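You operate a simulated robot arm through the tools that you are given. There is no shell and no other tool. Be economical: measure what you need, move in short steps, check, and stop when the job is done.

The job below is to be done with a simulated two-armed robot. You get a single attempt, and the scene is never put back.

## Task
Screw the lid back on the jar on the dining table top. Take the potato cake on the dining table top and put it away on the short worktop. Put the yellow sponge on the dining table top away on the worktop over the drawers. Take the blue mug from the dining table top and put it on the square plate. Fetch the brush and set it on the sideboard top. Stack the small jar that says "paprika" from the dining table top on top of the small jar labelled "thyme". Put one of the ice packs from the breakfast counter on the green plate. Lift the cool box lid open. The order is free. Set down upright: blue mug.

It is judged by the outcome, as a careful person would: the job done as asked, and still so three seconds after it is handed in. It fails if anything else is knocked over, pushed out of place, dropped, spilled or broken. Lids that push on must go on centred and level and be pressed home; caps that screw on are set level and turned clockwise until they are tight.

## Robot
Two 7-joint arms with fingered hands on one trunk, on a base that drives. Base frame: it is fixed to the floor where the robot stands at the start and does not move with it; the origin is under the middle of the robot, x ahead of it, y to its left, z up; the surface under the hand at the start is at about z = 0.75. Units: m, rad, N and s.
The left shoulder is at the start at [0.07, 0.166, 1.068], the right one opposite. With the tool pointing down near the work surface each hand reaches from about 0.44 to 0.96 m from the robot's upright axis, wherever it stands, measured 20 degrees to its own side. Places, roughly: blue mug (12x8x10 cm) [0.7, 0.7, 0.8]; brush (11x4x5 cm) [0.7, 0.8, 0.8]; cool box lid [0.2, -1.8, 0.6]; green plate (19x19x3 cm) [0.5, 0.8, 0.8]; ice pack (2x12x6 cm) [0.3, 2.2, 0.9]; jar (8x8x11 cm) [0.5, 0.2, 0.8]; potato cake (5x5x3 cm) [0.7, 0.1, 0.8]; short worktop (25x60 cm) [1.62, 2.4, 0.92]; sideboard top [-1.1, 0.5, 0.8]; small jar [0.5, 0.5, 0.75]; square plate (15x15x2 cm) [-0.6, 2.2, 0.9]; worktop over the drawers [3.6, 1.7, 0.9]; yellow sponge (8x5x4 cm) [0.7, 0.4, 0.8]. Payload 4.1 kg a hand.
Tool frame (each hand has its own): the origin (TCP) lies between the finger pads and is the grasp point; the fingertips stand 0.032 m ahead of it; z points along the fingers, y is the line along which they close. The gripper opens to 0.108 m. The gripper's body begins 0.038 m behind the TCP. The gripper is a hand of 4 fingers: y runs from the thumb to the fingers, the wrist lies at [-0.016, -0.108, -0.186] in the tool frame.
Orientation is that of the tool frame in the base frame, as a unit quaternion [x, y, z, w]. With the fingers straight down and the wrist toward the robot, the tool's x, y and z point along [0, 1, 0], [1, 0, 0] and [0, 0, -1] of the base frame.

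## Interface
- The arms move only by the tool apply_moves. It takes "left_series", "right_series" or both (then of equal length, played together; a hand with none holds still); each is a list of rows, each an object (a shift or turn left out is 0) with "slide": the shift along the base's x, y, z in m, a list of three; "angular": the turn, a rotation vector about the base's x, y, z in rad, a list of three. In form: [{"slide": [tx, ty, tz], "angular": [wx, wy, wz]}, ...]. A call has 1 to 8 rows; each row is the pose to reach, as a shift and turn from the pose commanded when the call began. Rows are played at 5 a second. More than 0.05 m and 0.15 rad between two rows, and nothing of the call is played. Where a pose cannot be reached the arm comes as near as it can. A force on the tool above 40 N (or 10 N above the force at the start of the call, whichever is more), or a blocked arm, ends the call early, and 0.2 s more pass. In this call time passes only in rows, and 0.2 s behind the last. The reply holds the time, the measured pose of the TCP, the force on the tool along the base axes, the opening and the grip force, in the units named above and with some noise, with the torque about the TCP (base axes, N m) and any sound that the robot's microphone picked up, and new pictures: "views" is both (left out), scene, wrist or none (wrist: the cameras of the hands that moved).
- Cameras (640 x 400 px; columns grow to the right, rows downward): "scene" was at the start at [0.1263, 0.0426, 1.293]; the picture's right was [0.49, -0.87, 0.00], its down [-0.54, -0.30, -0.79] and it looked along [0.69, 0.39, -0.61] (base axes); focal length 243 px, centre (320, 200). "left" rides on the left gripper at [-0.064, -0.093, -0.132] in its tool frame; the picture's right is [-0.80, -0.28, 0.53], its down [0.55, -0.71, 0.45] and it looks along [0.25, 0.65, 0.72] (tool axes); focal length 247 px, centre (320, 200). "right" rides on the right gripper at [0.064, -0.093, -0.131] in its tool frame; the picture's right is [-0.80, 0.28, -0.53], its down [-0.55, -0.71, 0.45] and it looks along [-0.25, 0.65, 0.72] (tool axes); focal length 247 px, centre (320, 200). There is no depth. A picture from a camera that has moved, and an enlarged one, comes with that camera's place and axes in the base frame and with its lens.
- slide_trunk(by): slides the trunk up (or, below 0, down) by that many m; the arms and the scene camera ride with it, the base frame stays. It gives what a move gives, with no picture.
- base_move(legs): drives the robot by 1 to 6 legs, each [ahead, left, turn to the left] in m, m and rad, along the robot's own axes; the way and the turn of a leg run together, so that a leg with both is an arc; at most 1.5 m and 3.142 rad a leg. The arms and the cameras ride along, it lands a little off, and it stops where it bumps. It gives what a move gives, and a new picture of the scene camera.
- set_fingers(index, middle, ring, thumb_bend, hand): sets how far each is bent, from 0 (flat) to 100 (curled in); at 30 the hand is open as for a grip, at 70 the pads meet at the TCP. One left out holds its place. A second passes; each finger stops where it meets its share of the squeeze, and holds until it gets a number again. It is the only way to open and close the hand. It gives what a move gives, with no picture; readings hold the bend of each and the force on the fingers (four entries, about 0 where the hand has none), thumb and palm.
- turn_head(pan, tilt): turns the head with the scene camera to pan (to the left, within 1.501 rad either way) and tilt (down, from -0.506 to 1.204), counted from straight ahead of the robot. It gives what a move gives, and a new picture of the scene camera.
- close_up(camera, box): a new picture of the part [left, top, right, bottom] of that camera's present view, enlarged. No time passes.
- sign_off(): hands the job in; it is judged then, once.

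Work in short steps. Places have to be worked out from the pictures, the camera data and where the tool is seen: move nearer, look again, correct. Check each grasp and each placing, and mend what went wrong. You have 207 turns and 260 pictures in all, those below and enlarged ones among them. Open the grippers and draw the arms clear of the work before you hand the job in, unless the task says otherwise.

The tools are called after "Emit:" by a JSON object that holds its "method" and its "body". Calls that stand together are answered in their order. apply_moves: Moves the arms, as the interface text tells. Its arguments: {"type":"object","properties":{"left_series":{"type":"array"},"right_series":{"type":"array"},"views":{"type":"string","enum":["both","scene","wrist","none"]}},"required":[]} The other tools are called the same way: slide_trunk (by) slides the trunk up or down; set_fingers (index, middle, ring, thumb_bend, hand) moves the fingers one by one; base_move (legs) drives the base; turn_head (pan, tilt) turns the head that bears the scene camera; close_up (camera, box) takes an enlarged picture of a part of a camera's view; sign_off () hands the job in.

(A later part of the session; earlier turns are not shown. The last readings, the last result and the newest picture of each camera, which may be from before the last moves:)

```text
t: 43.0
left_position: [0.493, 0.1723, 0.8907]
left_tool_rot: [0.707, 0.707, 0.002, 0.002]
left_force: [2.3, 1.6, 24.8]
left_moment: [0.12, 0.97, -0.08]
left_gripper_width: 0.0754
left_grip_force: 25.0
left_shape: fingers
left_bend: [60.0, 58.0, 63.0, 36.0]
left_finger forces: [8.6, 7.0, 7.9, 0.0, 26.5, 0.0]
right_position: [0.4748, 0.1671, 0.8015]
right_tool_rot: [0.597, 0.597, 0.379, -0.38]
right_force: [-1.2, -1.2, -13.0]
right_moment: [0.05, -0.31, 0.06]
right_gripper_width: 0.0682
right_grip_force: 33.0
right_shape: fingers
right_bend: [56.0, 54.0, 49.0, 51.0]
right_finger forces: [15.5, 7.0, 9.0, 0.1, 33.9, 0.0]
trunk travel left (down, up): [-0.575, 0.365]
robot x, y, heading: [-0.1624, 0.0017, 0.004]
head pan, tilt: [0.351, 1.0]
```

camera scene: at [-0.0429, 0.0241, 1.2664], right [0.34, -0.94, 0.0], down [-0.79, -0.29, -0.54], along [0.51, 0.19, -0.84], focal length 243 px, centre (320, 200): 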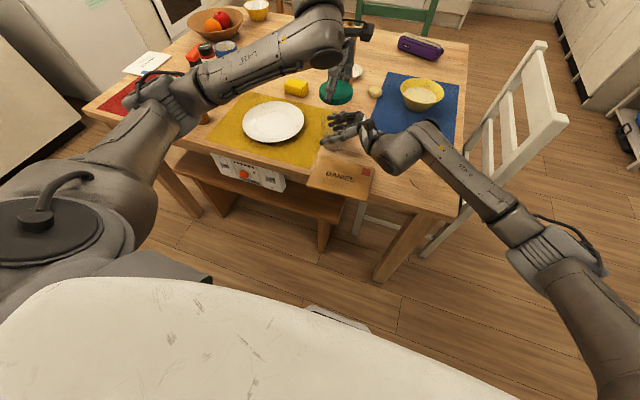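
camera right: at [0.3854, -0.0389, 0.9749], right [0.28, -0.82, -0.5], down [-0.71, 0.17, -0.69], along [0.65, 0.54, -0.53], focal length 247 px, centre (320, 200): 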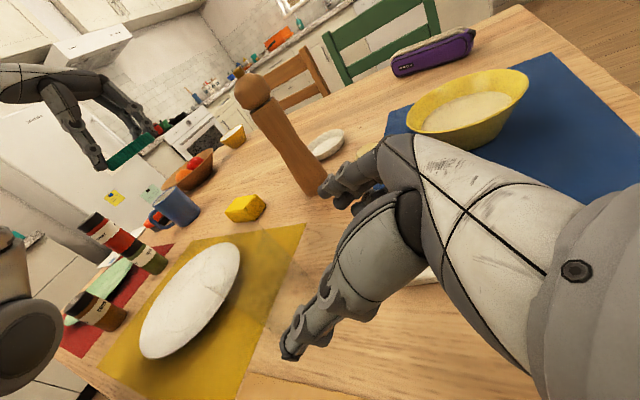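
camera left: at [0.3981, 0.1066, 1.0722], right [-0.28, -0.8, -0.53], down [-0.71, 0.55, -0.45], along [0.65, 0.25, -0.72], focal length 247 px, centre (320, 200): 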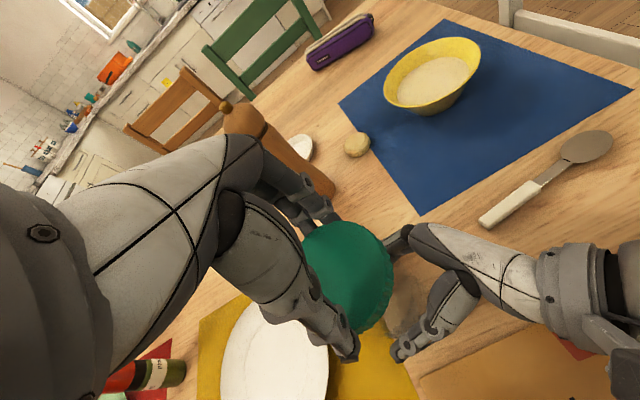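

Force is concentrated at the near edge of the lid (moment). I back up to clear the rim and look for the misalignment.

Emit:
{"method": "apply_moves", "body": {"left_series": [{"slide": [0, 0, 0.006]}, {"slide": [0, 0, 0.012]}], "views": "none"}}

Emit:
{"method": "close_up", "body": {"camera": "scene", "box": [320, 90, 365, 150]}}

Emit:
{"method": "close_up", "body": {"camera": "right", "box": [210, 90, 400, 250]}}

Emit:
{"method": "close_up", "body": {"camera": "left", "box": [270, 200, 460, 360]}}

```text
t: 43.6
left_position: [0.4929, 0.1714, 0.9004]
left_tool_rot: [0.707, 0.708, -0.001, -0.001]
left_force: [0.6, 0.1, 0.0]
left_moment: [-0.03, 0.04, 0.03]
left_gripper_width: 0.0742
left_grip_force: 19.9
left_shape: fingers
left_bend: [60.0, 58.0, 63.0, 37.0]
left_finger forces: [8.0, 6.5, 7.0, 0.0, 18.8, 0.0]
right_position: [0.4759, 0.1673, 0.8026]
right_tool_rot: [0.595, 0.597, 0.381, -0.381]
right_force: [-0.9, 0.4, -0.6]
right_moment: [0.0, 0.03, 0.0]
right_gripper_width: 0.0685
right_grip_force: 32.7
right_shape: fingers
right_bend: [58.0, 54.0, 50.0, 51.0]
right_finger forces: [16.5, 7.1, 8.5, 0.0, 33.5, 0.0]
trunk travel left (down, up): [-0.575, 0.365]
robot x, y, heading: [-0.1604, 0.0005, -0.001]
head pan, tilt: [0.351, 1.0]
```

```text
6.67 times, centred on (342, 120) of scene
camera zoom: at [-0.0438, 0.0239, 1.2663], right [0.34, -0.94, 0.0], down [-0.79, -0.29, -0.54], along [0.51, 0.19, -0.84], focal length 1620 px, centre (170, 733)
```

zoom: 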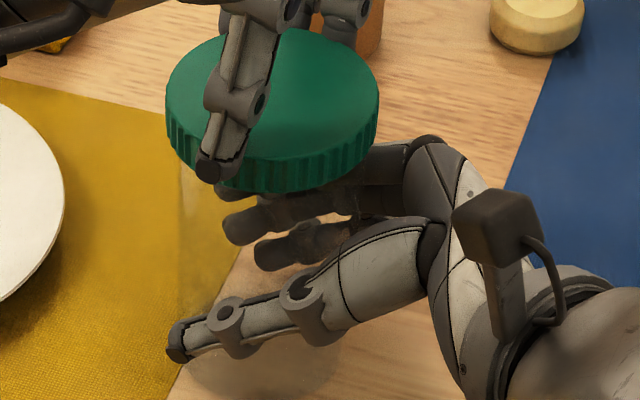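

```text
2.50 times, centred on (305, 170) of right
camera zoom: at [0.3829, 0.0767, 0.9165], right [0.28, -0.82, -0.5], down [-0.7, 0.17, -0.69], along [0.65, 0.55, -0.53], focal length 617 px, centre (358, 275)
```

zoom: 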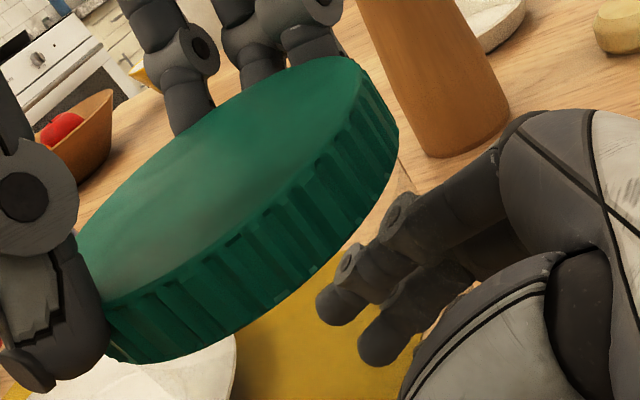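

```text
2.50 times, centred on (365, 280) of left
camera zoom: at [0.4003, 0.1066, 1.0322], right [-0.28, -0.8, -0.53], down [-0.71, 0.55, -0.45], along [0.65, 0.25, -0.72], focal length 617 px, centre (208, 0)
```

zoom: 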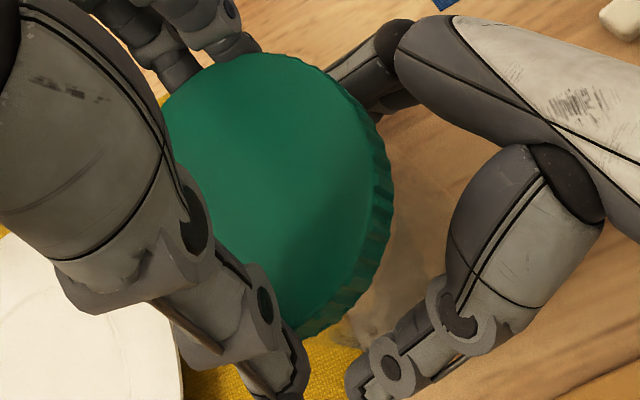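

Geometry alone can't resolve it, so I probe: lid 3 mm nearer, then press down again and compare the force.

Emit:
{"method": "apply_moves", "body": {"left_series": [{"slide": [-0.003, 0, 0]}, {"slide": [-0.003, 0, -0.005]}, {"slide": [-0.003, 0, -0.0075]}, {"slide": [-0.003, 0, -0.01]}], "views": "none"}}

Emit:
{"method": "apply_moves", "body": {"left_series": [{"slide": [0.003, 0, 0.01]}, {"slide": [0.006, 0, 0.01]}, {"slide": [0.006, 0, 0.005]}, {"slide": [0.006, 0, 0.0025]}, {"slide": [0.006, 0, 0]}], "views": "none"}}

```text
t: 44.6
left_position: [0.4904, 0.1708, 0.8923]
left_tool_rot: [0.707, 0.707, 0.0, 0.0]
left_force: [-1.9, -0.1, 5.3]
left_moment: [-0.15, 0.09, -0.03]
left_gripper_width: 0.0746
left_grip_force: 21.2
left_shape: fingers
left_bend: [61.0, 58.0, 63.0, 36.0]
left_finger forces: [8.8, 6.3, 6.9, 0.0, 20.9, 0.0]
right_position: [0.4754, 0.1677, 0.7998]
right_tool_rot: [0.597, 0.597, 0.38, -0.379]
right_force: [1.7, 0.8, -3.8]
right_moment: [0.02, 0.06, 0.07]
right_gripper_width: 0.0684
right_grip_force: 32.9
right_shape: fingers
right_bend: [57.0, 54.0, 50.0, 51.0]
right_finger forces: [17.5, 7.2, 8.6, 0.0, 32.6, 0.0]
trunk travel left (down, up): [-0.575, 0.365]
robot x, y, heading: [-0.1595, 0.0007, -0.002]
head pan, tilt: [0.351, 1.0]
```

```text
t: 45.6
left_position: [0.4967, 0.1697, 0.9021]
left_tool_rot: [0.706, 0.708, 0.004, 0.007]
left_force: [-1.2, 0.2, 11.4]
left_moment: [0.05, 0.58, -0.01]
left_gripper_width: 0.0334
left_grip_force: 6.3
left_shape: fingers
left_bend: [69.0, 65.0, 70.0, 51.0]
left_finger forces: [0.4, 0.0, 0.0, 0.1, 12.3, 0.1]
right_position: [0.4736, 0.1671, 0.8001]
right_tool_rot: [0.597, 0.597, 0.379, -0.379]
right_force: [1.4, 0.5, 1.0]
right_moment: [0.08, -0.19, 0.01]
right_gripper_width: 0.068
right_grip_force: 32.7
right_shape: fingers
right_bend: [59.0, 54.0, 49.0, 52.0]
right_finger forces: [15.8, 7.4, 9.4, 0.1, 32.6, 0.1]
trunk travel left (down, up): [-0.575, 0.365]
robot x, y, heading: [-0.1566, -0.0019, -0.001]
head pan, tilt: [0.351, 1.0]
stopped in row 4 (left hand): the force on the tool passed its limit at 44 N (the readings are from after the stop); the commanded pose is now the measured one
```

The −3 mm position seated well, but lifting away pulled the lid out of my grip. I look before doing anything else.

Emit:
{"method": "close_up", "body": {"camera": "scene", "box": [310, 80, 375, 160]}}

Emit:
{"method": "close_up", "body": {"camera": "left", "box": [240, 180, 480, 380]}}

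Emit:
{"method": "close_up", "body": {"camera": "right", "box": [160, 50, 400, 250]}}

```text
5.00 times, centred on (342, 120) of scene
camera zoom: at [-0.045, 0.0234, 1.2666], right [0.34, -0.94, 0.0], down [-0.79, -0.29, -0.54], along [0.51, 0.19, -0.84], focal length 1215 px, centre (208, 600)
```

zoom: 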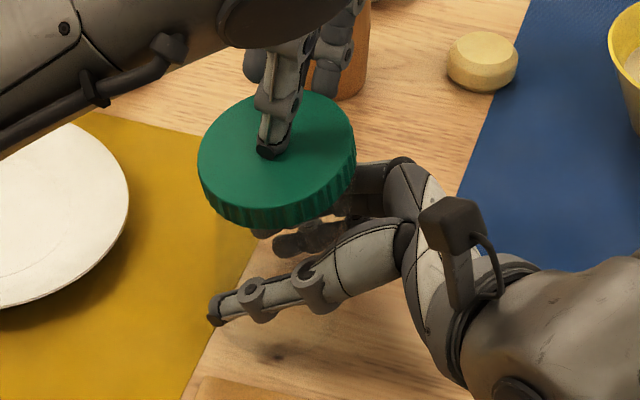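

```text
2.00 times, centred on (360, 280) of left
camera zoom: at [0.4024, 0.107, 1.0327], right [-0.27, -0.8, -0.53], down [-0.7, 0.55, -0.46], along [0.66, 0.25, -0.71], focal length 494 px, centre (240, 40)
```

zoom: 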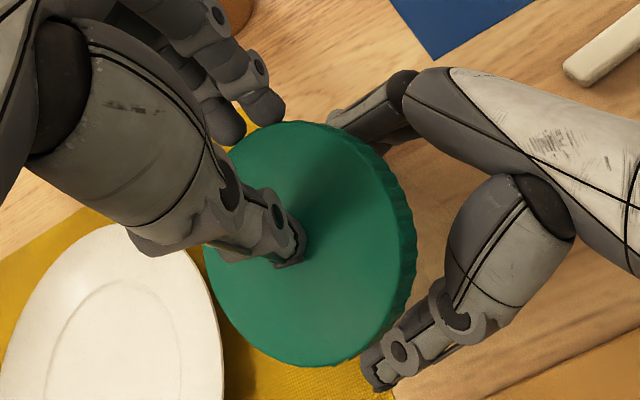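

```text
2.00 times, centred on (280, 150) of right
camera zoom: at [0.3823, 0.0762, 0.9147], right [0.28, -0.82, -0.5], down [-0.71, 0.17, -0.69], along [0.65, 0.54, -0.53], focal length 494 px, centre (400, 300)
```

zoom: 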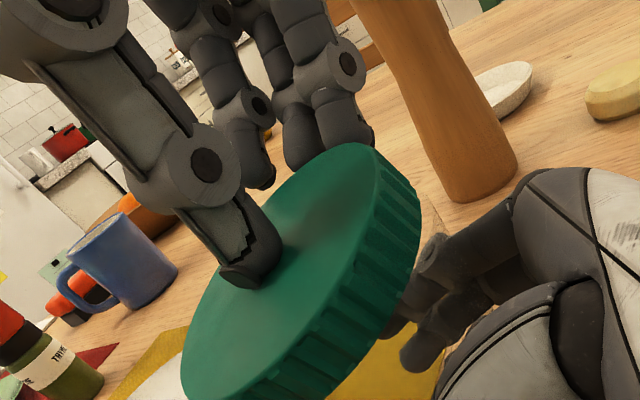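

The lid rests slightly tilted on the jar under my thumb. I lift the hand straight up gently and see how the lid settles.

Emit:
{"method": "apply_moves", "body": {"left_series": [{"slide": [0, 0, 0.004]}, {"slide": [0, 0, 0.01]}, {"slide": [0, 0, 0.025]}, {"slide": [0, 0, 0.05]}, {"slide": [0, 0, 0.08]}], "views": "wrist"}}

Emit:
{"method": "close_up", "body": {"camera": "scene", "box": [310, 80, 375, 160]}}

Emit:
{"method": "close_up", "body": {"camera": "right", "box": [160, 50, 400, 250]}}

```text
t: 46.8
left_position: [0.4962, 0.1715, 0.9808]
left_tool_rot: [0.706, 0.708, 0.003, 0.005]
left_force: [0.1, -1.0, -0.4]
left_moment: [-0.01, 0.02, 0.03]
left_gripper_width: 0.0259
left_grip_force: 0.0
left_shape: fingers
left_bend: [69.0, 65.0, 70.0, 55.0]
left_finger forces: [0.1, 0.0, 0.0, 0.1, 0.0, 0.0]
right_position: [0.4741, 0.1675, 0.7997]
right_tool_rot: [0.597, 0.597, 0.379, -0.379]
right_force: [-0.1, 0.4, 9.0]
right_moment: [0.09, -0.12, 0.04]
right_gripper_width: 0.0682
right_grip_force: 32.8
right_shape: fingers
right_bend: [61.0, 54.0, 49.0, 52.0]
right_finger forces: [15.7, 7.4, 9.2, 0.0, 33.2, 0.0]
trunk travel left (down, up): [-0.575, 0.365]
robot x, y, heading: [-0.1623, 0.0011, 0.001]
head pan, tilt: [0.351, 1.0]
camera left: at [0.403, 0.1068, 1.1106], right [-0.28, -0.8, -0.53], down [-0.7, 0.55, -0.46], along [0.66, 0.25, -0.71], focal length 247 px, centre (320, 200)
```

left: 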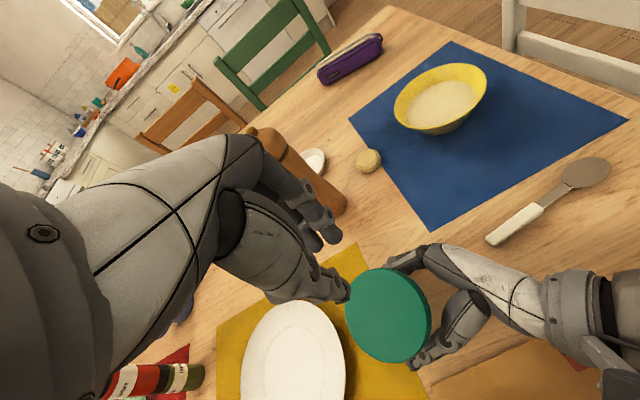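

```text
5.00 times, centred on (342, 120) of scene
camera zoom: at [-0.0444, 0.0237, 1.2664], right [0.34, -0.94, 0.0], down [-0.79, -0.29, -0.54], along [0.51, 0.19, -0.84], focal length 1215 px, centre (208, 600)
```

zoom: 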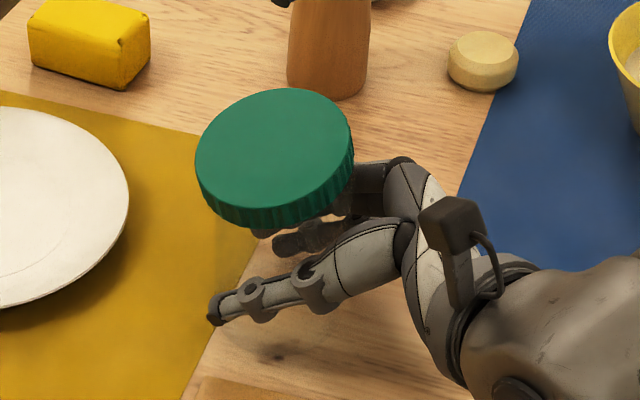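

```text
2.00 times, centred on (280, 150) of right
camera zoom: at [0.3827, 0.0766, 0.9144], right [0.28, -0.82, -0.5], down [-0.71, 0.17, -0.69], along [0.65, 0.54, -0.53], focal length 494 px, centre (400, 300)
```

zoom: 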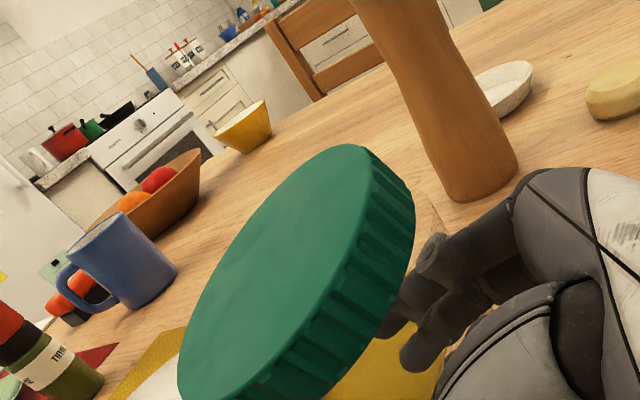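

The lid looks tilted; I need to see whether the glass itself tilted.

Emit:
{"method": "close_up", "body": {"camera": "scene", "box": [322, 108, 362, 158]}}

Emit:
{"method": "close_up", "body": {"camera": "left", "box": [330, 240, 490, 380]}}

```text
8.00 times, centred on (342, 133) of scene
camera zoom: at [-0.0444, 0.0237, 1.2664], right [0.34, -0.94, 0.0], down [-0.79, -0.29, -0.54], along [0.51, 0.19, -0.84], focal length 1944 px, centre (144, 736)
```

zoom: 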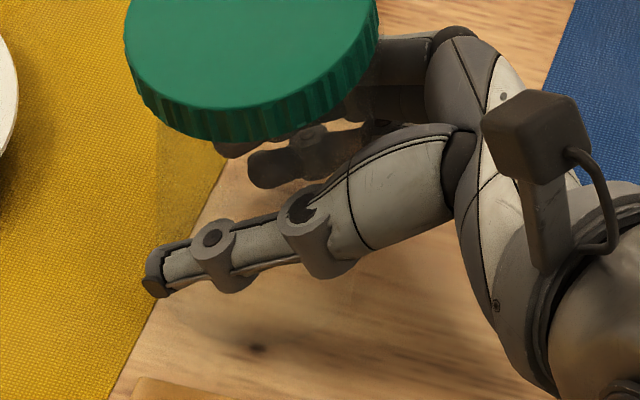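

```text
2.86 times, centred on (410, 310) of left
camera zoom: at [0.403, 0.1068, 1.1106], right [-0.28, -0.8, -0.53], down [-0.7, 0.55, -0.46], along [0.66, 0.25, -0.71], focal length 706 px, centre (63, -114)
```

zoom: 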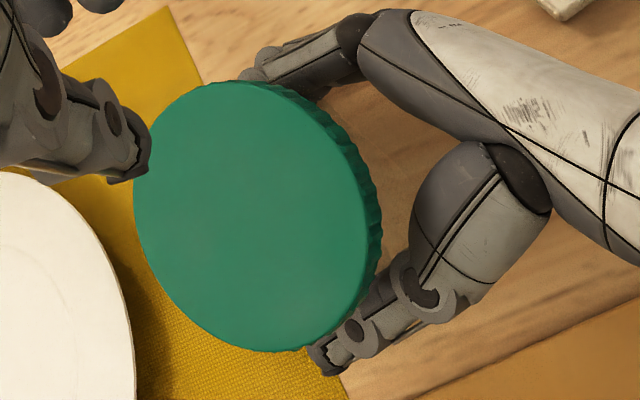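

I move the left hand out to the left and turn it so its camera sees the jar from the side.

Emit:
{"method": "apply_moves", "body": {"left_series": [{"slide": [0, 0.025, 0.005], "angular": [0, 0, -0.145]}, {"slide": [0, 0.05, 0.005], "angular": [0, 0, -0.29]}, {"slide": [0, 0.08, 0.0], "angular": [0, 0, -0.435]}, {"slide": [0, 0.11, -0.02], "angular": [0, 0, -0.58]}, {"slide": [0, 0.14, -0.04], "angular": [0, 0, -0.725]}, {"slide": [0, 0.17, -0.06], "angular": [0, 0, -0.87]}, {"slide": [0, 0.2, -0.08], "angular": [0, 0, -1.015]}, {"slide": [-0.02, 0.22, -0.08], "angular": [0, 0, -1.16]}], "views": "wrist"}}

Emit:
{"method": "close_up", "body": {"camera": "left", "box": [300, 100, 540, 300]}}

```text
t: 48.6
left_position: [0.4787, 0.392, 0.9003]
left_tool_rot: [0.979, 0.203, 0.001, 0.007]
left_force: [-1.0, -0.5, -0.1]
left_moment: [0.0, -0.02, 0.01]
left_gripper_width: 0.0257
left_grip_force: 0.1
left_shape: fingers
left_bend: [69.0, 65.0, 70.0, 55.0]
left_finger forces: [0.0, 0.0, 0.1, 0.0, 0.0, 0.1]
right_position: [0.4752, 0.1686, 0.7992]
right_tool_rot: [0.598, 0.597, 0.378, -0.379]
right_force: [-0.2, 0.1, 9.9]
right_moment: [0.11, -0.14, -0.01]
right_gripper_width: 0.068
right_grip_force: 32.8
right_shape: fingers
right_bend: [61.0, 54.0, 49.0, 52.0]
right_finger forces: [16.0, 7.6, 9.4, 0.1, 33.2, 0.0]
trunk travel left (down, up): [-0.575, 0.365]
robot x, y, heading: [-0.1572, 0.0029, -0.003]
head pan, tilt: [0.351, 1.0]
camera left: at [0.381, 0.453, 1.0308], right [-0.84, -0.07, -0.53], down [0.22, 0.86, -0.46], along [0.49, -0.51, -0.71], focal length 247 px, centre (320, 200)
```

left: 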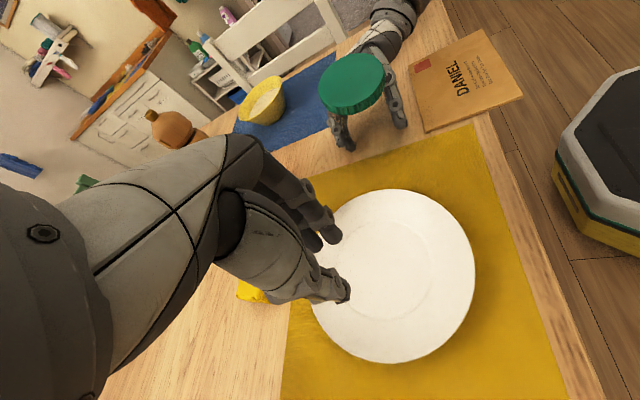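

```text
2.00 times, centred on (420, 200) of left
camera zoom: at [0.381, 0.453, 1.0308], right [-0.84, -0.07, -0.53], down [0.22, 0.86, -0.46], along [0.49, -0.51, -0.71], focal length 494 px, centre (120, 200)
```

zoom: 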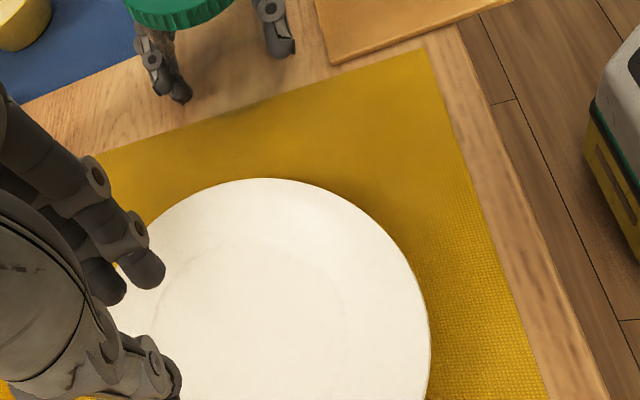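

Emit:
{"method": "close_up", "body": {"camera": "left", "box": [290, 20, 450, 170]}}

```text
2.67 times, centred on (370, 95) of left
camera zoom: at [0.381, 0.453, 1.0308], right [-0.84, -0.07, -0.53], down [0.22, 0.86, -0.46], along [0.49, -0.51, -0.71], focal length 659 px, centre (187, 480)
```

zoom: 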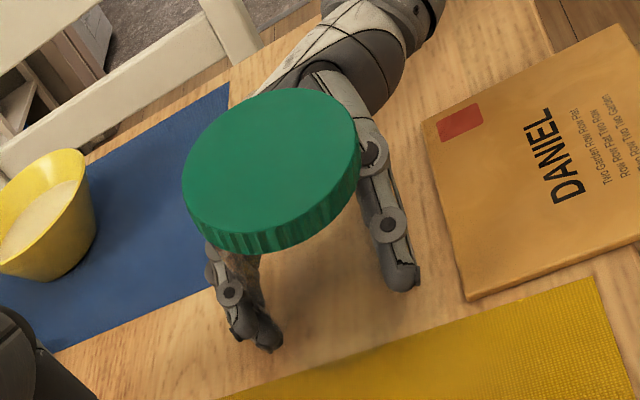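

I zoom tightly at the glass from the left and right cameras to judge its tilt.

Emit:
{"method": "close_up", "body": {"camera": "left", "box": [325, 60, 405, 130]}}

Emit:
{"method": "close_up", "body": {"camera": "right", "box": [240, 120, 400, 300]}}

```text
5.71 times, centred on (365, 95) of left
camera zoom: at [0.381, 0.453, 1.0308], right [-0.84, -0.07, -0.53], down [0.22, 0.86, -0.46], along [0.49, -0.51, -0.71], focal length 1411 px, centre (63, 800)
```

zoom: 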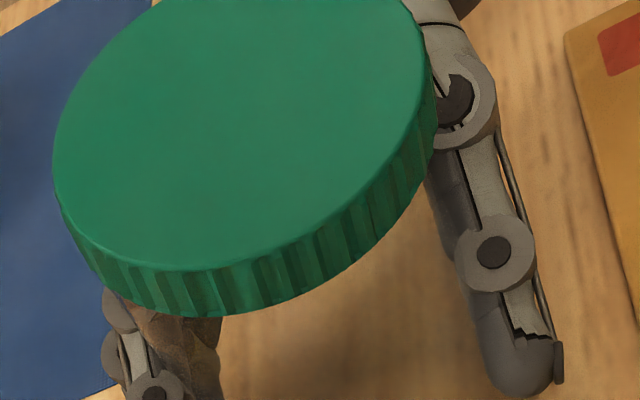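

```text
2.22 times, centred on (320, 210) of right
camera zoom: at [0.3825, 0.0767, 0.9144], right [0.28, -0.82, -0.49], down [-0.71, 0.17, -0.69], along [0.65, 0.54, -0.53], focal length 549 px, centre (320, 178)
```

zoom: 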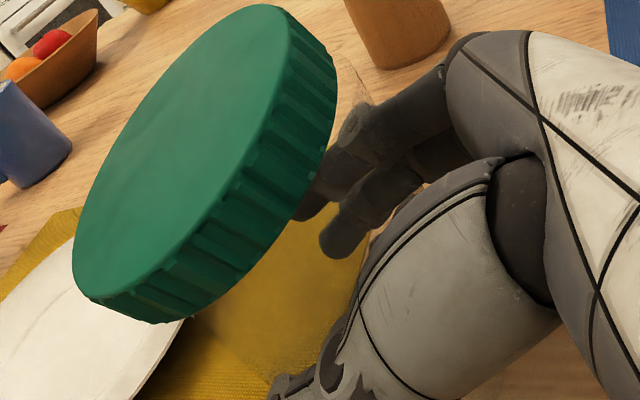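

Evidence: the glass stands upright (its far-right rim shows where expected) while the lid is cocked ~18° with the near-left side low. I'll regrasp the lid with the hand tilted to match, so first open and return above it.

Emit:
{"method": "set_fingers", "body": {"hand": "left", "index": 30, "middle": 30, "ring": 30, "thumb_bend": 30}}

Emit:
{"method": "apply_moves", "body": {"left_series": [{"slide": [0, -0.02, 0.04], "angular": [0, 0, 0.145]}, {"slide": [0, -0.045, 0.075], "angular": [0, 0, 0.29]}, {"slide": [-0.005, -0.075, 0.1], "angular": [0, 0, 0.435]}, {"slide": [-0.01, -0.1, 0.1], "angular": [0, 0, 0.58]}, {"slide": [-0.015, -0.13, 0.1], "angular": [0, 0, 0.725]}, {"slide": [-0.02, -0.16, 0.1], "angular": [0, 0, 0.87]}, {"slide": [-0.02, -0.19, 0.1], "angular": [0, 0, 1.015]}, {"slide": [-0.02, -0.21, 0.1], "angular": [0, 0, 1.16]}], "views": "none"}}

Emit:
{"method": "apply_moves", "body": {"left_series": [{"slide": [0, 0, 0], "angular": [-0.08, -0.125, 0]}, {"slide": [0, 0, -0.02], "angular": [-0.16, -0.25, 0]}, {"slide": [0, 0, -0.04], "angular": [-0.16, -0.275, 0]}], "views": "both"}}

```text
t: 49.6
left_position: [0.4782, 0.3918, 0.9016]
left_tool_rot: [0.979, 0.204, 0.0, 0.007]
left_force: [-0.1, 0.0, -0.6]
left_moment: [-0.01, 0.01, -0.01]
left_gripper_width: 0.1083
left_grip_force: 0.1
left_shape: fingers
left_bend: [30.0, 30.0, 30.0, 30.0]
left_finger forces: [0.0, 0.1, 0.0, 0.0, 0.1, 0.0]
right_position: [0.4748, 0.1676, 0.7993]
right_tool_rot: [0.597, 0.597, 0.379, -0.379]
right_force: [1.3, 0.4, 9.9]
right_moment: [0.08, -0.16, 0.03]
right_gripper_width: 0.0679
right_grip_force: 33.3
right_shape: fingers
right_bend: [61.0, 54.0, 49.0, 52.0]
right_finger forces: [16.1, 7.7, 9.4, 0.0, 33.0, 0.1]
trunk travel left (down, up): [-0.575, 0.365]
robot x, y, heading: [-0.1626, 0.0012, 0.004]
head pan, tilt: [0.351, 1.0]
```

```text
t: 51.4
left_position: [0.4576, 0.1811, 1.0017]
left_tool_rot: [0.706, 0.708, 0.005, 0.006]
left_force: [0.3, -0.2, 0.1]
left_moment: [-0.02, -0.03, 0.02]
left_gripper_width: 0.108
left_grip_force: 0.0
left_shape: fingers
left_bend: [30.0, 30.0, 30.0, 30.0]
left_finger forces: [0.0, 0.0, 0.0, 0.1, 0.0, 0.1]
right_position: [0.4745, 0.1676, 0.7993]
right_tool_rot: [0.597, 0.597, 0.379, -0.379]
right_force: [0.2, -0.6, 9.7]
right_moment: [0.06, -0.16, 0.01]
right_gripper_width: 0.0679
right_grip_force: 33.2
right_shape: fingers
right_bend: [61.0, 55.0, 49.0, 52.0]
right_finger forces: [15.8, 7.8, 9.5, 0.0, 33.2, 0.0]
trunk travel left (down, up): [-0.575, 0.365]
robot x, y, heading: [-0.1618, 0.0002, -0.001]
head pan, tilt: [0.351, 1.0]
```

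```text
t: 52.2
left_position: [0.4577, 0.182, 0.961]
left_tool_rot: [0.697, 0.698, 0.044, 0.16]
left_force: [-0.4, 0.4, 0.5]
left_moment: [0.04, 0.02, -0.02]
left_gripper_width: 0.1086
left_grip_force: 0.1
left_shape: fingers
left_bend: [30.0, 30.0, 30.0, 30.0]
left_finger forces: [0.0, 0.0, 0.1, 0.0, 0.0, 0.0]
right_position: [0.4755, 0.1667, 0.7994]
right_tool_rot: [0.597, 0.598, 0.378, -0.378]
right_force: [0.7, 0.6, 9.1]
right_moment: [0.1, -0.14, 0.05]
right_gripper_width: 0.0682
right_grip_force: 33.0
right_shape: fingers
right_bend: [61.0, 55.0, 49.0, 52.0]
right_finger forces: [15.8, 7.8, 9.4, 0.0, 33.3, 0.0]
trunk travel left (down, up): [-0.575, 0.365]
robot x, y, heading: [-0.161, -0.0014, -0.0]
head pan, tilt: [0.351, 1.0]
camera scene: at [-0.0445, 0.0238, 1.2665], right [0.34, -0.94, 0.0], down [-0.79, -0.29, -0.54], along [0.51, 0.19, -0.84], focal length 243 px, centre (320, 200)
camera left: at [0.3297, 0.1368, 1.0688], right [-0.14, -0.88, -0.45], down [-0.54, 0.45, -0.71], along [0.83, 0.15, -0.54], focal length 247 px, centre (320, 200)
```

scene: 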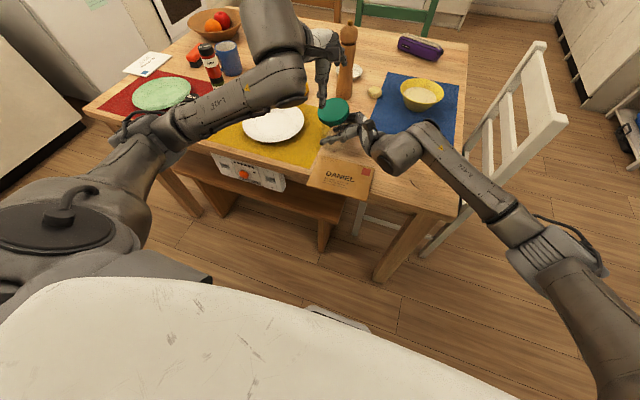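
left: 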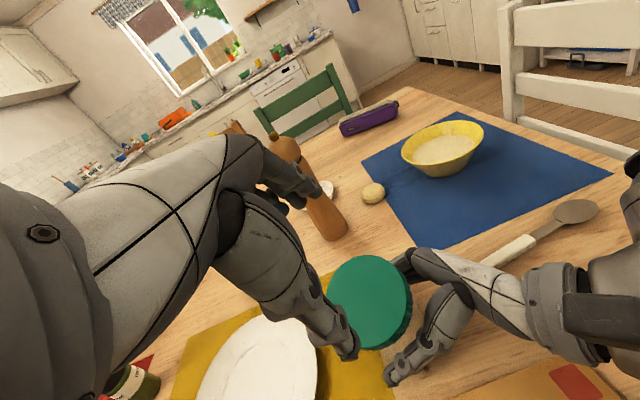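

Tilt matches. I line up along the tilted axis and move in around the lid.

Emit:
{"method": "apply_moves", "body": {"left_series": [{"slide": [-0.026, 0.0077, 0]}, {"slide": [-0.019, 0.004, -0.025]}, {"slide": [-0.0115, 0, -0.05]}, {"slide": [-0.004, -0.005, -0.074]}], "views": "none"}}

Emit:
{"method": "close_up", "body": {"camera": "left", "box": [240, 160, 480, 360]}}

Emit:
{"method": "close_up", "body": {"camera": "right", "box": [120, 30, 400, 260]}}

Emit:
{"method": "close_up", "body": {"camera": "scene", "box": [310, 80, 375, 160]}}

```text
t: 53.2
left_position: [0.4521, 0.1756, 0.8881]
left_tool_rot: [0.697, 0.698, 0.045, 0.159]
left_force: [-0.9, 0.6, -0.9]
left_moment: [0.01, 0.04, 0.01]
left_gripper_width: 0.1082
left_grip_force: 0.1
left_shape: fingers
left_bend: [30.0, 30.0, 30.0, 30.0]
left_finger forces: [0.0, 0.1, 0.0, 0.0, 0.0, 0.0]
right_position: [0.4745, 0.1683, 0.7989]
right_tool_rot: [0.597, 0.598, 0.379, -0.379]
right_force: [-0.6, 0.4, 7.9]
right_moment: [0.08, -0.14, -0.03]
right_gripper_width: 0.0679
right_grip_force: 33.3
right_shape: fingers
right_bend: [61.0, 55.0, 49.0, 52.0]
right_finger forces: [15.8, 7.7, 9.2, 0.1, 33.3, 0.0]
trunk travel left (down, up): [-0.575, 0.365]
robot x, y, heading: [-0.1568, 0.0019, -0.006]
head pan, tilt: [0.351, 1.0]
```

```text
2.00 times, centred on (360, 260) of left
camera zoom: at [0.325, 0.1316, 0.9952], right [-0.14, -0.88, -0.46], down [-0.54, 0.45, -0.71], along [0.83, 0.15, -0.54], focal length 494 px, centre (240, 80)
```

zoom: 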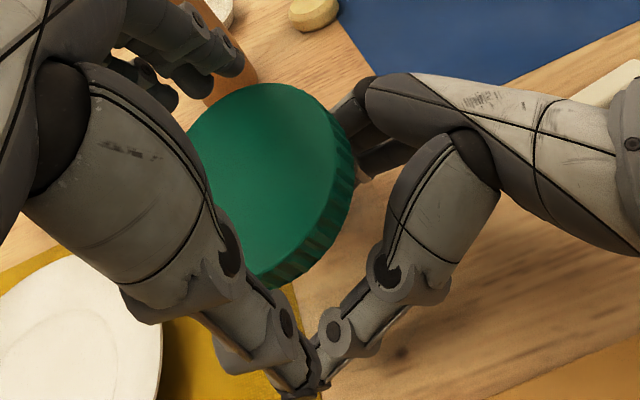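

```text
1.74 times, centred on (260, 145) of right
camera zoom: at [0.3825, 0.0765, 0.9143], right [0.28, -0.82, -0.49], down [-0.71, 0.17, -0.69], along [0.65, 0.54, -0.53], focal length 430 px, centre (424, 296)
```

zoom: 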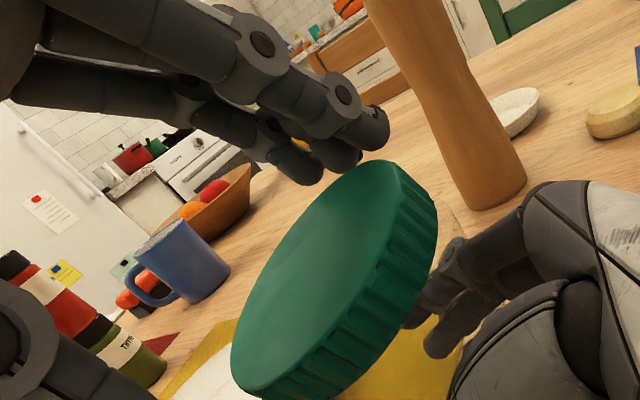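

```text
5.00 times, centred on (342, 120) of scene
camera zoom: at [-0.0446, 0.0236, 1.2665], right [0.34, -0.94, 0.0], down [-0.79, -0.29, -0.54], along [0.51, 0.19, -0.84], focal length 1215 px, centre (208, 600)
```

zoom: 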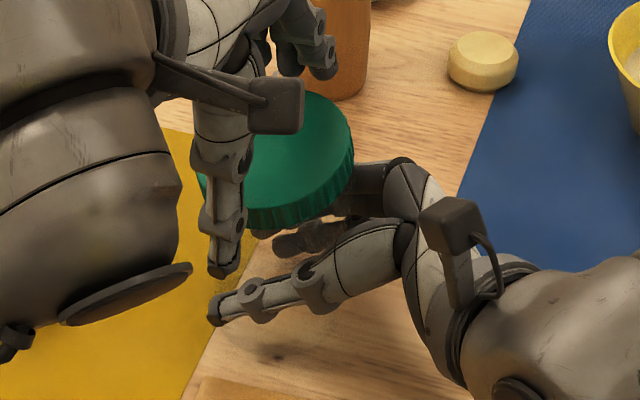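

The fingers sit slightly high and left of the lid. I go 1 cm further along the tool axis, 4 mm right, then close.

Emit:
{"method": "apply_moves", "body": {"left_series": [{"slide": [0.003, -0.0055, -0.009]}], "views": "none"}}

Emit:
{"method": "set_fingers", "body": {"hand": "left", "index": 65, "middle": 65, "ring": 65, "thumb_bend": 65}}

Emit:
{"method": "close_up", "body": {"camera": "right", "box": [120, 30, 400, 260]}}

Emit:
{"method": "close_up", "body": {"camera": "scene", "box": [310, 80, 375, 160]}}

```text
t: 53.6
left_position: [0.4564, 0.1717, 0.8782]
left_tool_rot: [0.697, 0.698, 0.043, 0.158]
left_force: [-0.5, -0.5, -0.3]
left_moment: [0.03, -0.01, 0.03]
left_gripper_width: 0.1082
left_grip_force: 0.1
left_shape: fingers
left_bend: [30.0, 30.0, 30.0, 30.0]
left_finger forces: [0.1, 0.0, 0.0, 0.0, 0.0, 0.0]
right_position: [0.4746, 0.1682, 0.7991]
right_tool_rot: [0.597, 0.597, 0.378, -0.379]
right_force: [-0.3, -0.4, 8.7]
right_moment: [0.06, -0.16, 0.01]
right_gripper_width: 0.0682
right_grip_force: 33.0
right_shape: fingers
right_bend: [61.0, 55.0, 49.0, 52.0]
right_finger forces: [15.7, 7.9, 9.4, 0.0, 33.2, 0.1]
trunk travel left (down, up): [-0.575, 0.365]
robot x, y, heading: [-0.1611, 0.0007, -0.002]
head pan, tilt: [0.351, 1.0]
```

```text
t: 54.6
left_position: [0.4557, 0.1718, 0.8786]
left_tool_rot: [0.697, 0.698, 0.046, 0.159]
left_force: [14.8, 4.6, 11.4]
left_moment: [0.08, -0.67, 0.15]
left_gripper_width: 0.0729
left_grip_force: 22.5
left_shape: fingers
left_bend: [54.0, 44.0, 47.0, 46.0]
left_finger forces: [10.7, 9.6, 8.6, 0.0, 14.5, 0.1]
right_position: [0.4748, 0.1681, 0.8002]
right_tool_rot: [0.597, 0.597, 0.378, -0.378]
right_force: [-9.5, -3.2, 8.0]
right_moment: [0.12, -0.26, -0.04]
right_gripper_width: 0.0676
right_grip_force: 32.4
right_shape: fingers
right_bend: [61.0, 55.0, 50.0, 52.0]
right_finger forces: [12.1, 7.0, 8.2, 0.0, 37.3, 0.0]
trunk travel left (down, up): [-0.575, 0.365]
robot x, y, heading: [-0.1546, -0.0007, -0.002]
head pan, tilt: [0.351, 1.0]
```

```text
1.74 times, centred on (260, 145) of right
camera zoom: at [0.3821, 0.0766, 0.9144], right [0.28, -0.82, -0.49], down [-0.71, 0.17, -0.69], along [0.65, 0.54, -0.53], focal length 430 px, centre (424, 296)
```

zoom: 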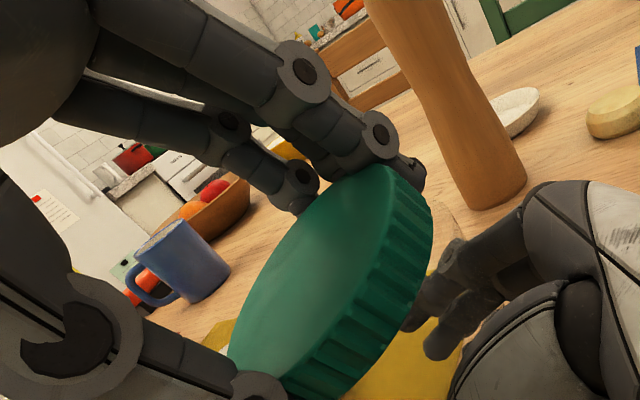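

```text
5.00 times, centred on (342, 120) of scene
camera zoom: at [-0.045, 0.0237, 1.2666], right [0.34, -0.94, 0.0], down [-0.79, -0.29, -0.54], along [0.51, 0.19, -0.84], focal length 1215 px, centre (208, 600)
```

zoom: 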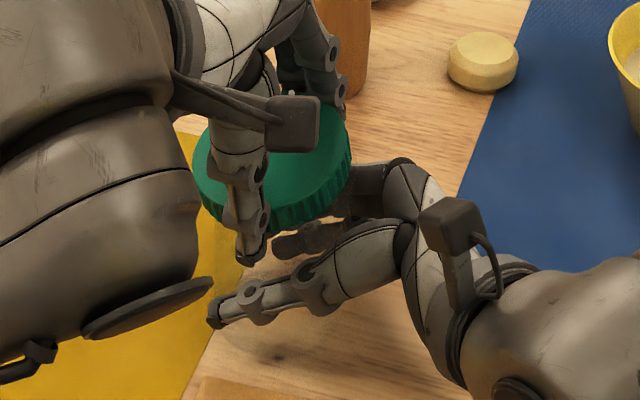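

Lid is gripped but wedged against the rim (side force). I ease it straight up off the jar.

Emit:
{"method": "apply_moves", "body": {"left_series": [{"slide": [0.002, 0, 0.004]}, {"slide": [0.003, 0, 0.009]}, {"slide": [0.003, 0, 0.015]}, {"slide": [0.003, 0, 0.025]}], "views": "none"}}

Emit:
{"method": "close_up", "body": {"camera": "scene", "box": [310, 80, 375, 160]}}

Emit:
{"method": "close_up", "body": {"camera": "right", "box": [120, 30, 400, 260]}}

```text
t: 55.6
left_position: [0.4583, 0.1716, 0.903]
left_tool_rot: [0.697, 0.698, 0.042, 0.159]
left_force: [0.4, -0.5, 0.0]
left_moment: [-0.01, 0.0, -0.02]
left_gripper_width: 0.0729
left_grip_force: 19.3
left_shape: fingers
left_bend: [56.0, 47.0, 49.0, 45.0]
left_finger forces: [6.8, 6.0, 5.6, 0.1, 20.7, 0.0]
right_position: [0.4742, 0.1663, 0.7997]
right_tool_rot: [0.598, 0.596, 0.379, -0.378]
right_force: [0.5, 0.5, 8.7]
right_moment: [0.14, -0.11, 0.05]
right_gripper_width: 0.0678
right_grip_force: 32.2
right_shape: fingers
right_bend: [61.0, 55.0, 50.0, 52.0]
right_finger forces: [15.1, 8.1, 9.3, 0.1, 32.0, 0.1]
trunk travel left (down, up): [-0.575, 0.365]
robot x, y, heading: [-0.1627, 0.0005, -0.001]
head pan, tilt: [0.351, 1.0]
```

```text
5.00 times, centred on (342, 120) of scene
camera zoom: at [-0.0445, 0.0239, 1.2665], right [0.34, -0.94, 0.0], down [-0.79, -0.29, -0.54], along [0.51, 0.19, -0.84], focal length 1215 px, centre (208, 600)
```

zoom: 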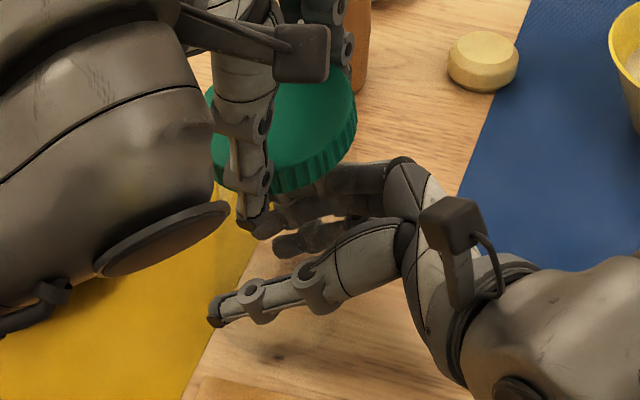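

```text
1.74 times, centred on (260, 145) of right
camera zoom: at [0.3828, 0.0765, 0.9143], right [0.28, -0.82, -0.49], down [-0.71, 0.17, -0.69], along [0.65, 0.54, -0.53], focal length 430 px, centre (424, 296)
```

zoom: 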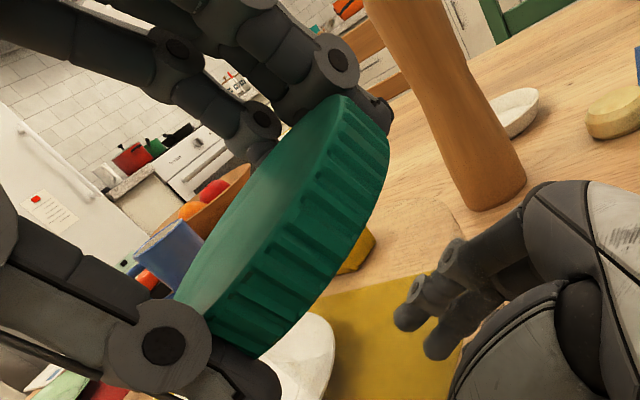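

Lid is off and held. I raise it and level the hand, then check whether the lid is level.

Emit:
{"method": "apply_moves", "body": {"left_series": [{"slide": [0.005, 0, 0.02], "angular": [0.07, 0.12, 0]}, {"slide": [0.01, 0, 0.04], "angular": [0.14, 0.24, 0]}, {"slide": [0.015, 0, 0.05], "angular": [0.16, 0.275, 0]}], "views": "none"}}

Emit:
{"method": "close_up", "body": {"camera": "scene", "box": [310, 70, 375, 150]}}

Emit:
{"method": "close_up", "body": {"camera": "left", "box": [240, 160, 480, 360]}}

Emit:
{"method": "close_up", "body": {"camera": "right", "box": [60, 0, 400, 260]}}

```text
t: 56.4
left_position: [0.4741, 0.1713, 0.9531]
left_tool_rot: [0.706, 0.708, 0.002, 0.004]
left_force: [-0.4, 0.7, 0.0]
left_moment: [0.0, -0.02, -0.04]
left_gripper_width: 0.0728
left_grip_force: 19.4
left_shape: fingers
left_bend: [57.0, 47.0, 49.0, 45.0]
left_finger forces: [6.8, 5.9, 5.7, 0.1, 20.2, 0.1]
right_position: [0.4747, 0.1676, 0.7992]
right_tool_rot: [0.597, 0.597, 0.379, -0.379]
right_force: [1.2, -0.9, 8.1]
right_moment: [0.1, -0.17, 0.0]
right_gripper_width: 0.0679
right_grip_force: 31.9
right_shape: fingers
right_bend: [61.0, 55.0, 50.0, 52.0]
right_finger forces: [15.0, 8.2, 9.4, 0.0, 31.7, 0.1]
trunk travel left (down, up): [-0.575, 0.365]
robot x, y, heading: [-0.1583, 0.0034, -0.0]
head pan, tilt: [0.351, 1.0]
```

```text
5.00 times, centred on (342, 110) of scene
camera zoom: at [-0.0444, 0.0237, 1.2664], right [0.34, -0.94, 0.0], down [-0.79, -0.29, -0.54], along [0.51, 0.19, -0.84], focal length 1215 px, centre (208, 650)
```

zoom: 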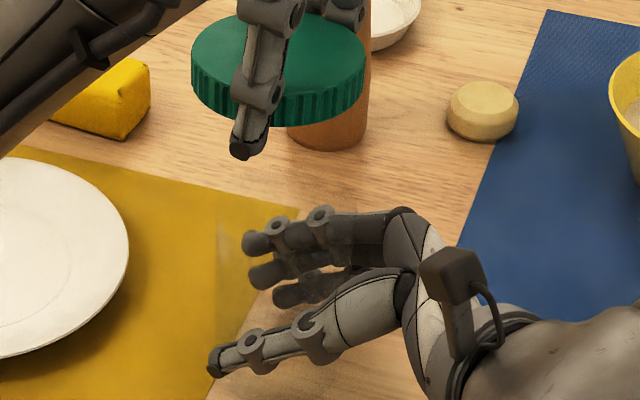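

```text
2.00 times, centred on (360, 260) of left
camera zoom: at [0.3801, 0.107, 1.0829], right [-0.28, -0.8, -0.53], down [-0.7, 0.55, -0.46], along [0.66, 0.25, -0.71], focal length 494 px, centre (240, 80)
```

zoom: 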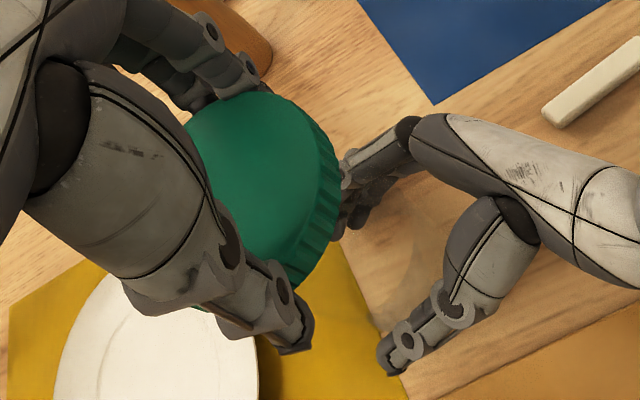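

```text
1.54 times, centred on (230, 130) of right
camera zoom: at [0.3827, 0.0765, 0.9143], right [0.28, -0.82, -0.49], down [-0.71, 0.17, -0.69], along [0.65, 0.54, -0.53], focal length 380 px, centre (458, 308)
```

zoom: 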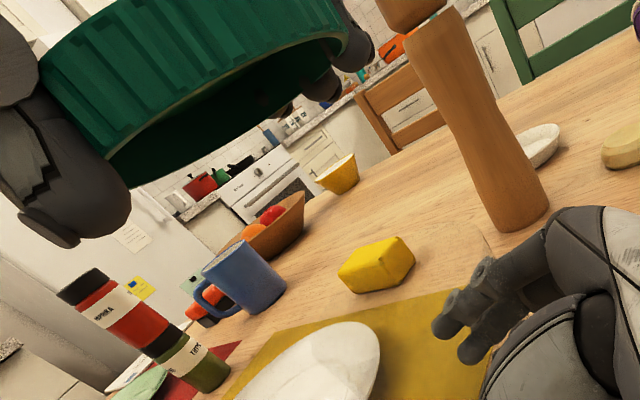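

I zoom tighter to measure the lid's levelness.

Emit:
{"method": "close_up", "body": {"camera": "scene", "box": [328, 66, 364, 106]}}

```text
10.00 times, centred on (346, 86) of scene
camera zoom: at [-0.0444, 0.0237, 1.2664], right [0.34, -0.94, 0.0], down [-0.79, -0.29, -0.54], along [0.51, 0.19, -0.84], focal length 2430 px, centre (60, 1340)
```

zoom: 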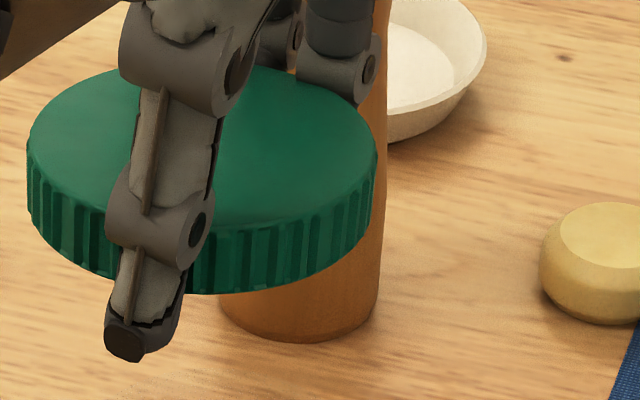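

The lid's far side is ~5.7° low. I tilt the hand to level it and re-measure.

Emit:
{"method": "apply_moves", "body": {"left_series": [{"slide": [0, 0, 0], "angular": [0.029, -0.096, 0]}], "views": "none"}}

Emit:
{"method": "close_up", "body": {"camera": "scene", "box": [328, 66, 364, 106]}}

Emit:
{"method": "close_up", "body": {"camera": "scene", "box": [320, 105, 365, 160]}}

```text
t: 56.8
left_position: [0.4738, 0.1718, 0.9527]
left_tool_rot: [0.705, 0.707, 0.047, 0.029]
left_force: [-0.2, 0.8, 0.3]
left_moment: [0.02, 0.02, 0.01]
left_gripper_width: 0.073
left_grip_force: 19.6
left_shape: fingers
left_bend: [57.0, 47.0, 49.0, 45.0]
left_finger forces: [6.7, 5.9, 5.9, 0.0, 20.1, 0.0]
right_position: [0.4747, 0.1677, 0.7988]
right_tool_rot: [0.597, 0.598, 0.379, -0.378]
right_force: [0.3, 0.5, 9.5]
right_moment: [0.15, -0.17, -0.01]
right_gripper_width: 0.068
right_grip_force: 32.1
right_shape: fingers
right_bend: [61.0, 55.0, 50.0, 52.0]
right_finger forces: [15.0, 8.2, 9.6, 0.0, 31.6, 0.1]
trunk travel left (down, up): [-0.575, 0.365]
robot x, y, heading: [-0.1612, -0.0004, 0.0]
head pan, tilt: [0.351, 1.0]
```

```text
10.00 times, centred on (346, 86) of scene
camera zoom: at [-0.0445, 0.0239, 1.2665], right [0.34, -0.94, 0.0], down [-0.79, -0.29, -0.54], along [0.51, 0.19, -0.84], focal length 2430 px, centre (60, 1340)
```

zoom: 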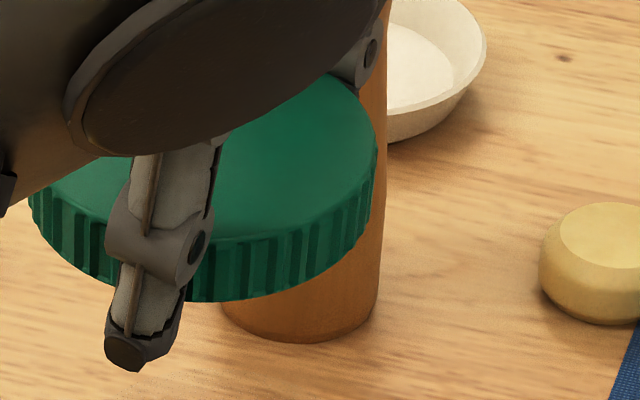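

```text
7.27 times, centred on (342, 132) of scene
camera zoom: at [-0.0445, 0.0239, 1.2665], right [0.34, -0.94, 0.0], down [-0.79, -0.29, -0.54], along [0.51, 0.19, -0.84], focal length 1767 px, centre (156, 691)
```

zoom: 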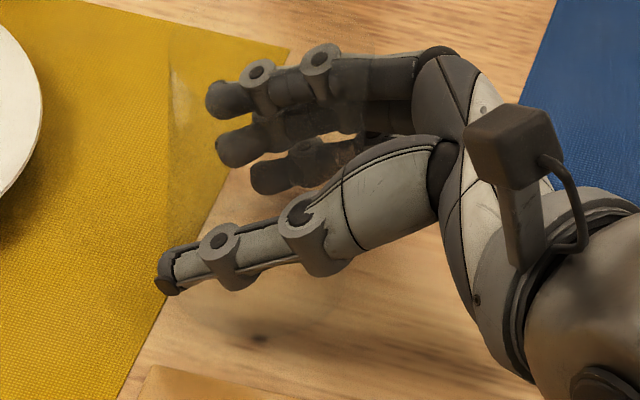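

Level now. Lid centre ≈ (0.474, 0.180) vs jar ≈ (0.4745, 0.170): I shift −9 mm in y and go down to ~1 cm above the rim.

Emit:
{"method": "apply_moves", "body": {"left_series": [{"slide": [0.0, -0.009, -0.015]}, {"slide": [0.0, -0.009, -0.035]}, {"slide": [0.0, -0.009, -0.054]}], "views": "none"}}

Emit:
{"method": "close_up", "body": {"camera": "scene", "box": [320, 85, 365, 140]}}

Emit:
{"method": "close_up", "body": {"camera": "right", "box": [160, 60, 400, 260]}}

```text
t: 57.6
left_position: [0.4738, 0.1626, 0.8982]
left_tool_rot: [0.705, 0.707, 0.048, 0.029]
left_force: [0.8, -0.2, -0.4]
left_moment: [-0.03, -0.01, 0.01]
left_gripper_width: 0.0729
left_grip_force: 19.3
left_shape: fingers
left_bend: [57.0, 47.0, 49.0, 45.0]
left_finger forces: [6.7, 5.9, 5.9, 0.0, 20.1, 0.1]
right_position: [0.4754, 0.1672, 0.7986]
right_tool_rot: [0.597, 0.598, 0.379, -0.378]
right_force: [1.6, -0.7, 8.6]
right_moment: [0.14, -0.17, 0.03]
right_gripper_width: 0.068
right_grip_force: 31.7
right_shape: fingers
right_bend: [61.0, 55.0, 50.0, 52.0]
right_finger forces: [15.0, 8.1, 9.5, 0.0, 31.5, 0.0]
trunk travel left (down, up): [-0.575, 0.365]
robot x, y, heading: [-0.1605, 0.0034, 0.001]
head pan, tilt: [0.351, 1.0]
```

```text
7.27 times, centred on (342, 112) of scene
camera zoom: at [-0.0445, 0.0238, 1.2665], right [0.34, -0.94, 0.0], down [-0.79, -0.29, -0.54], along [0.51, 0.19, -0.84], focal length 1767 px, centre (156, 836)
```

zoom: 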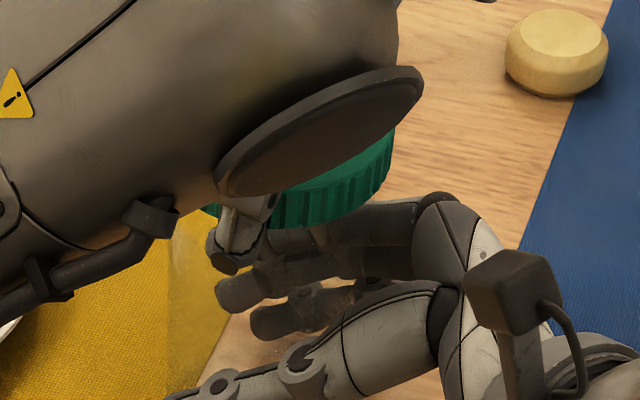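

```text
2.00 times, centred on (280, 160) of right
camera zoom: at [0.3827, 0.0765, 0.9143], right [0.28, -0.82, -0.49], down [-0.71, 0.17, -0.69], along [0.65, 0.54, -0.53], focal length 494 px, centre (400, 280)
```

zoom: 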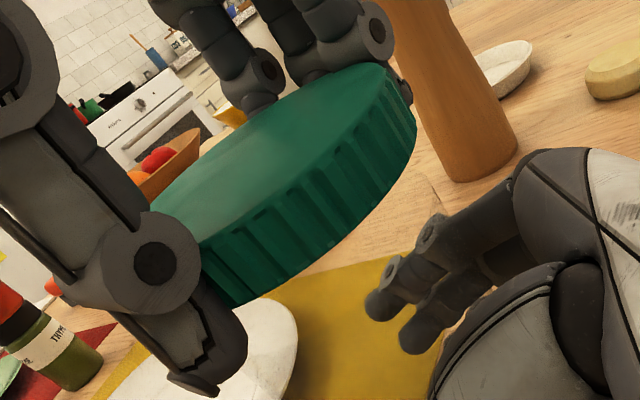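

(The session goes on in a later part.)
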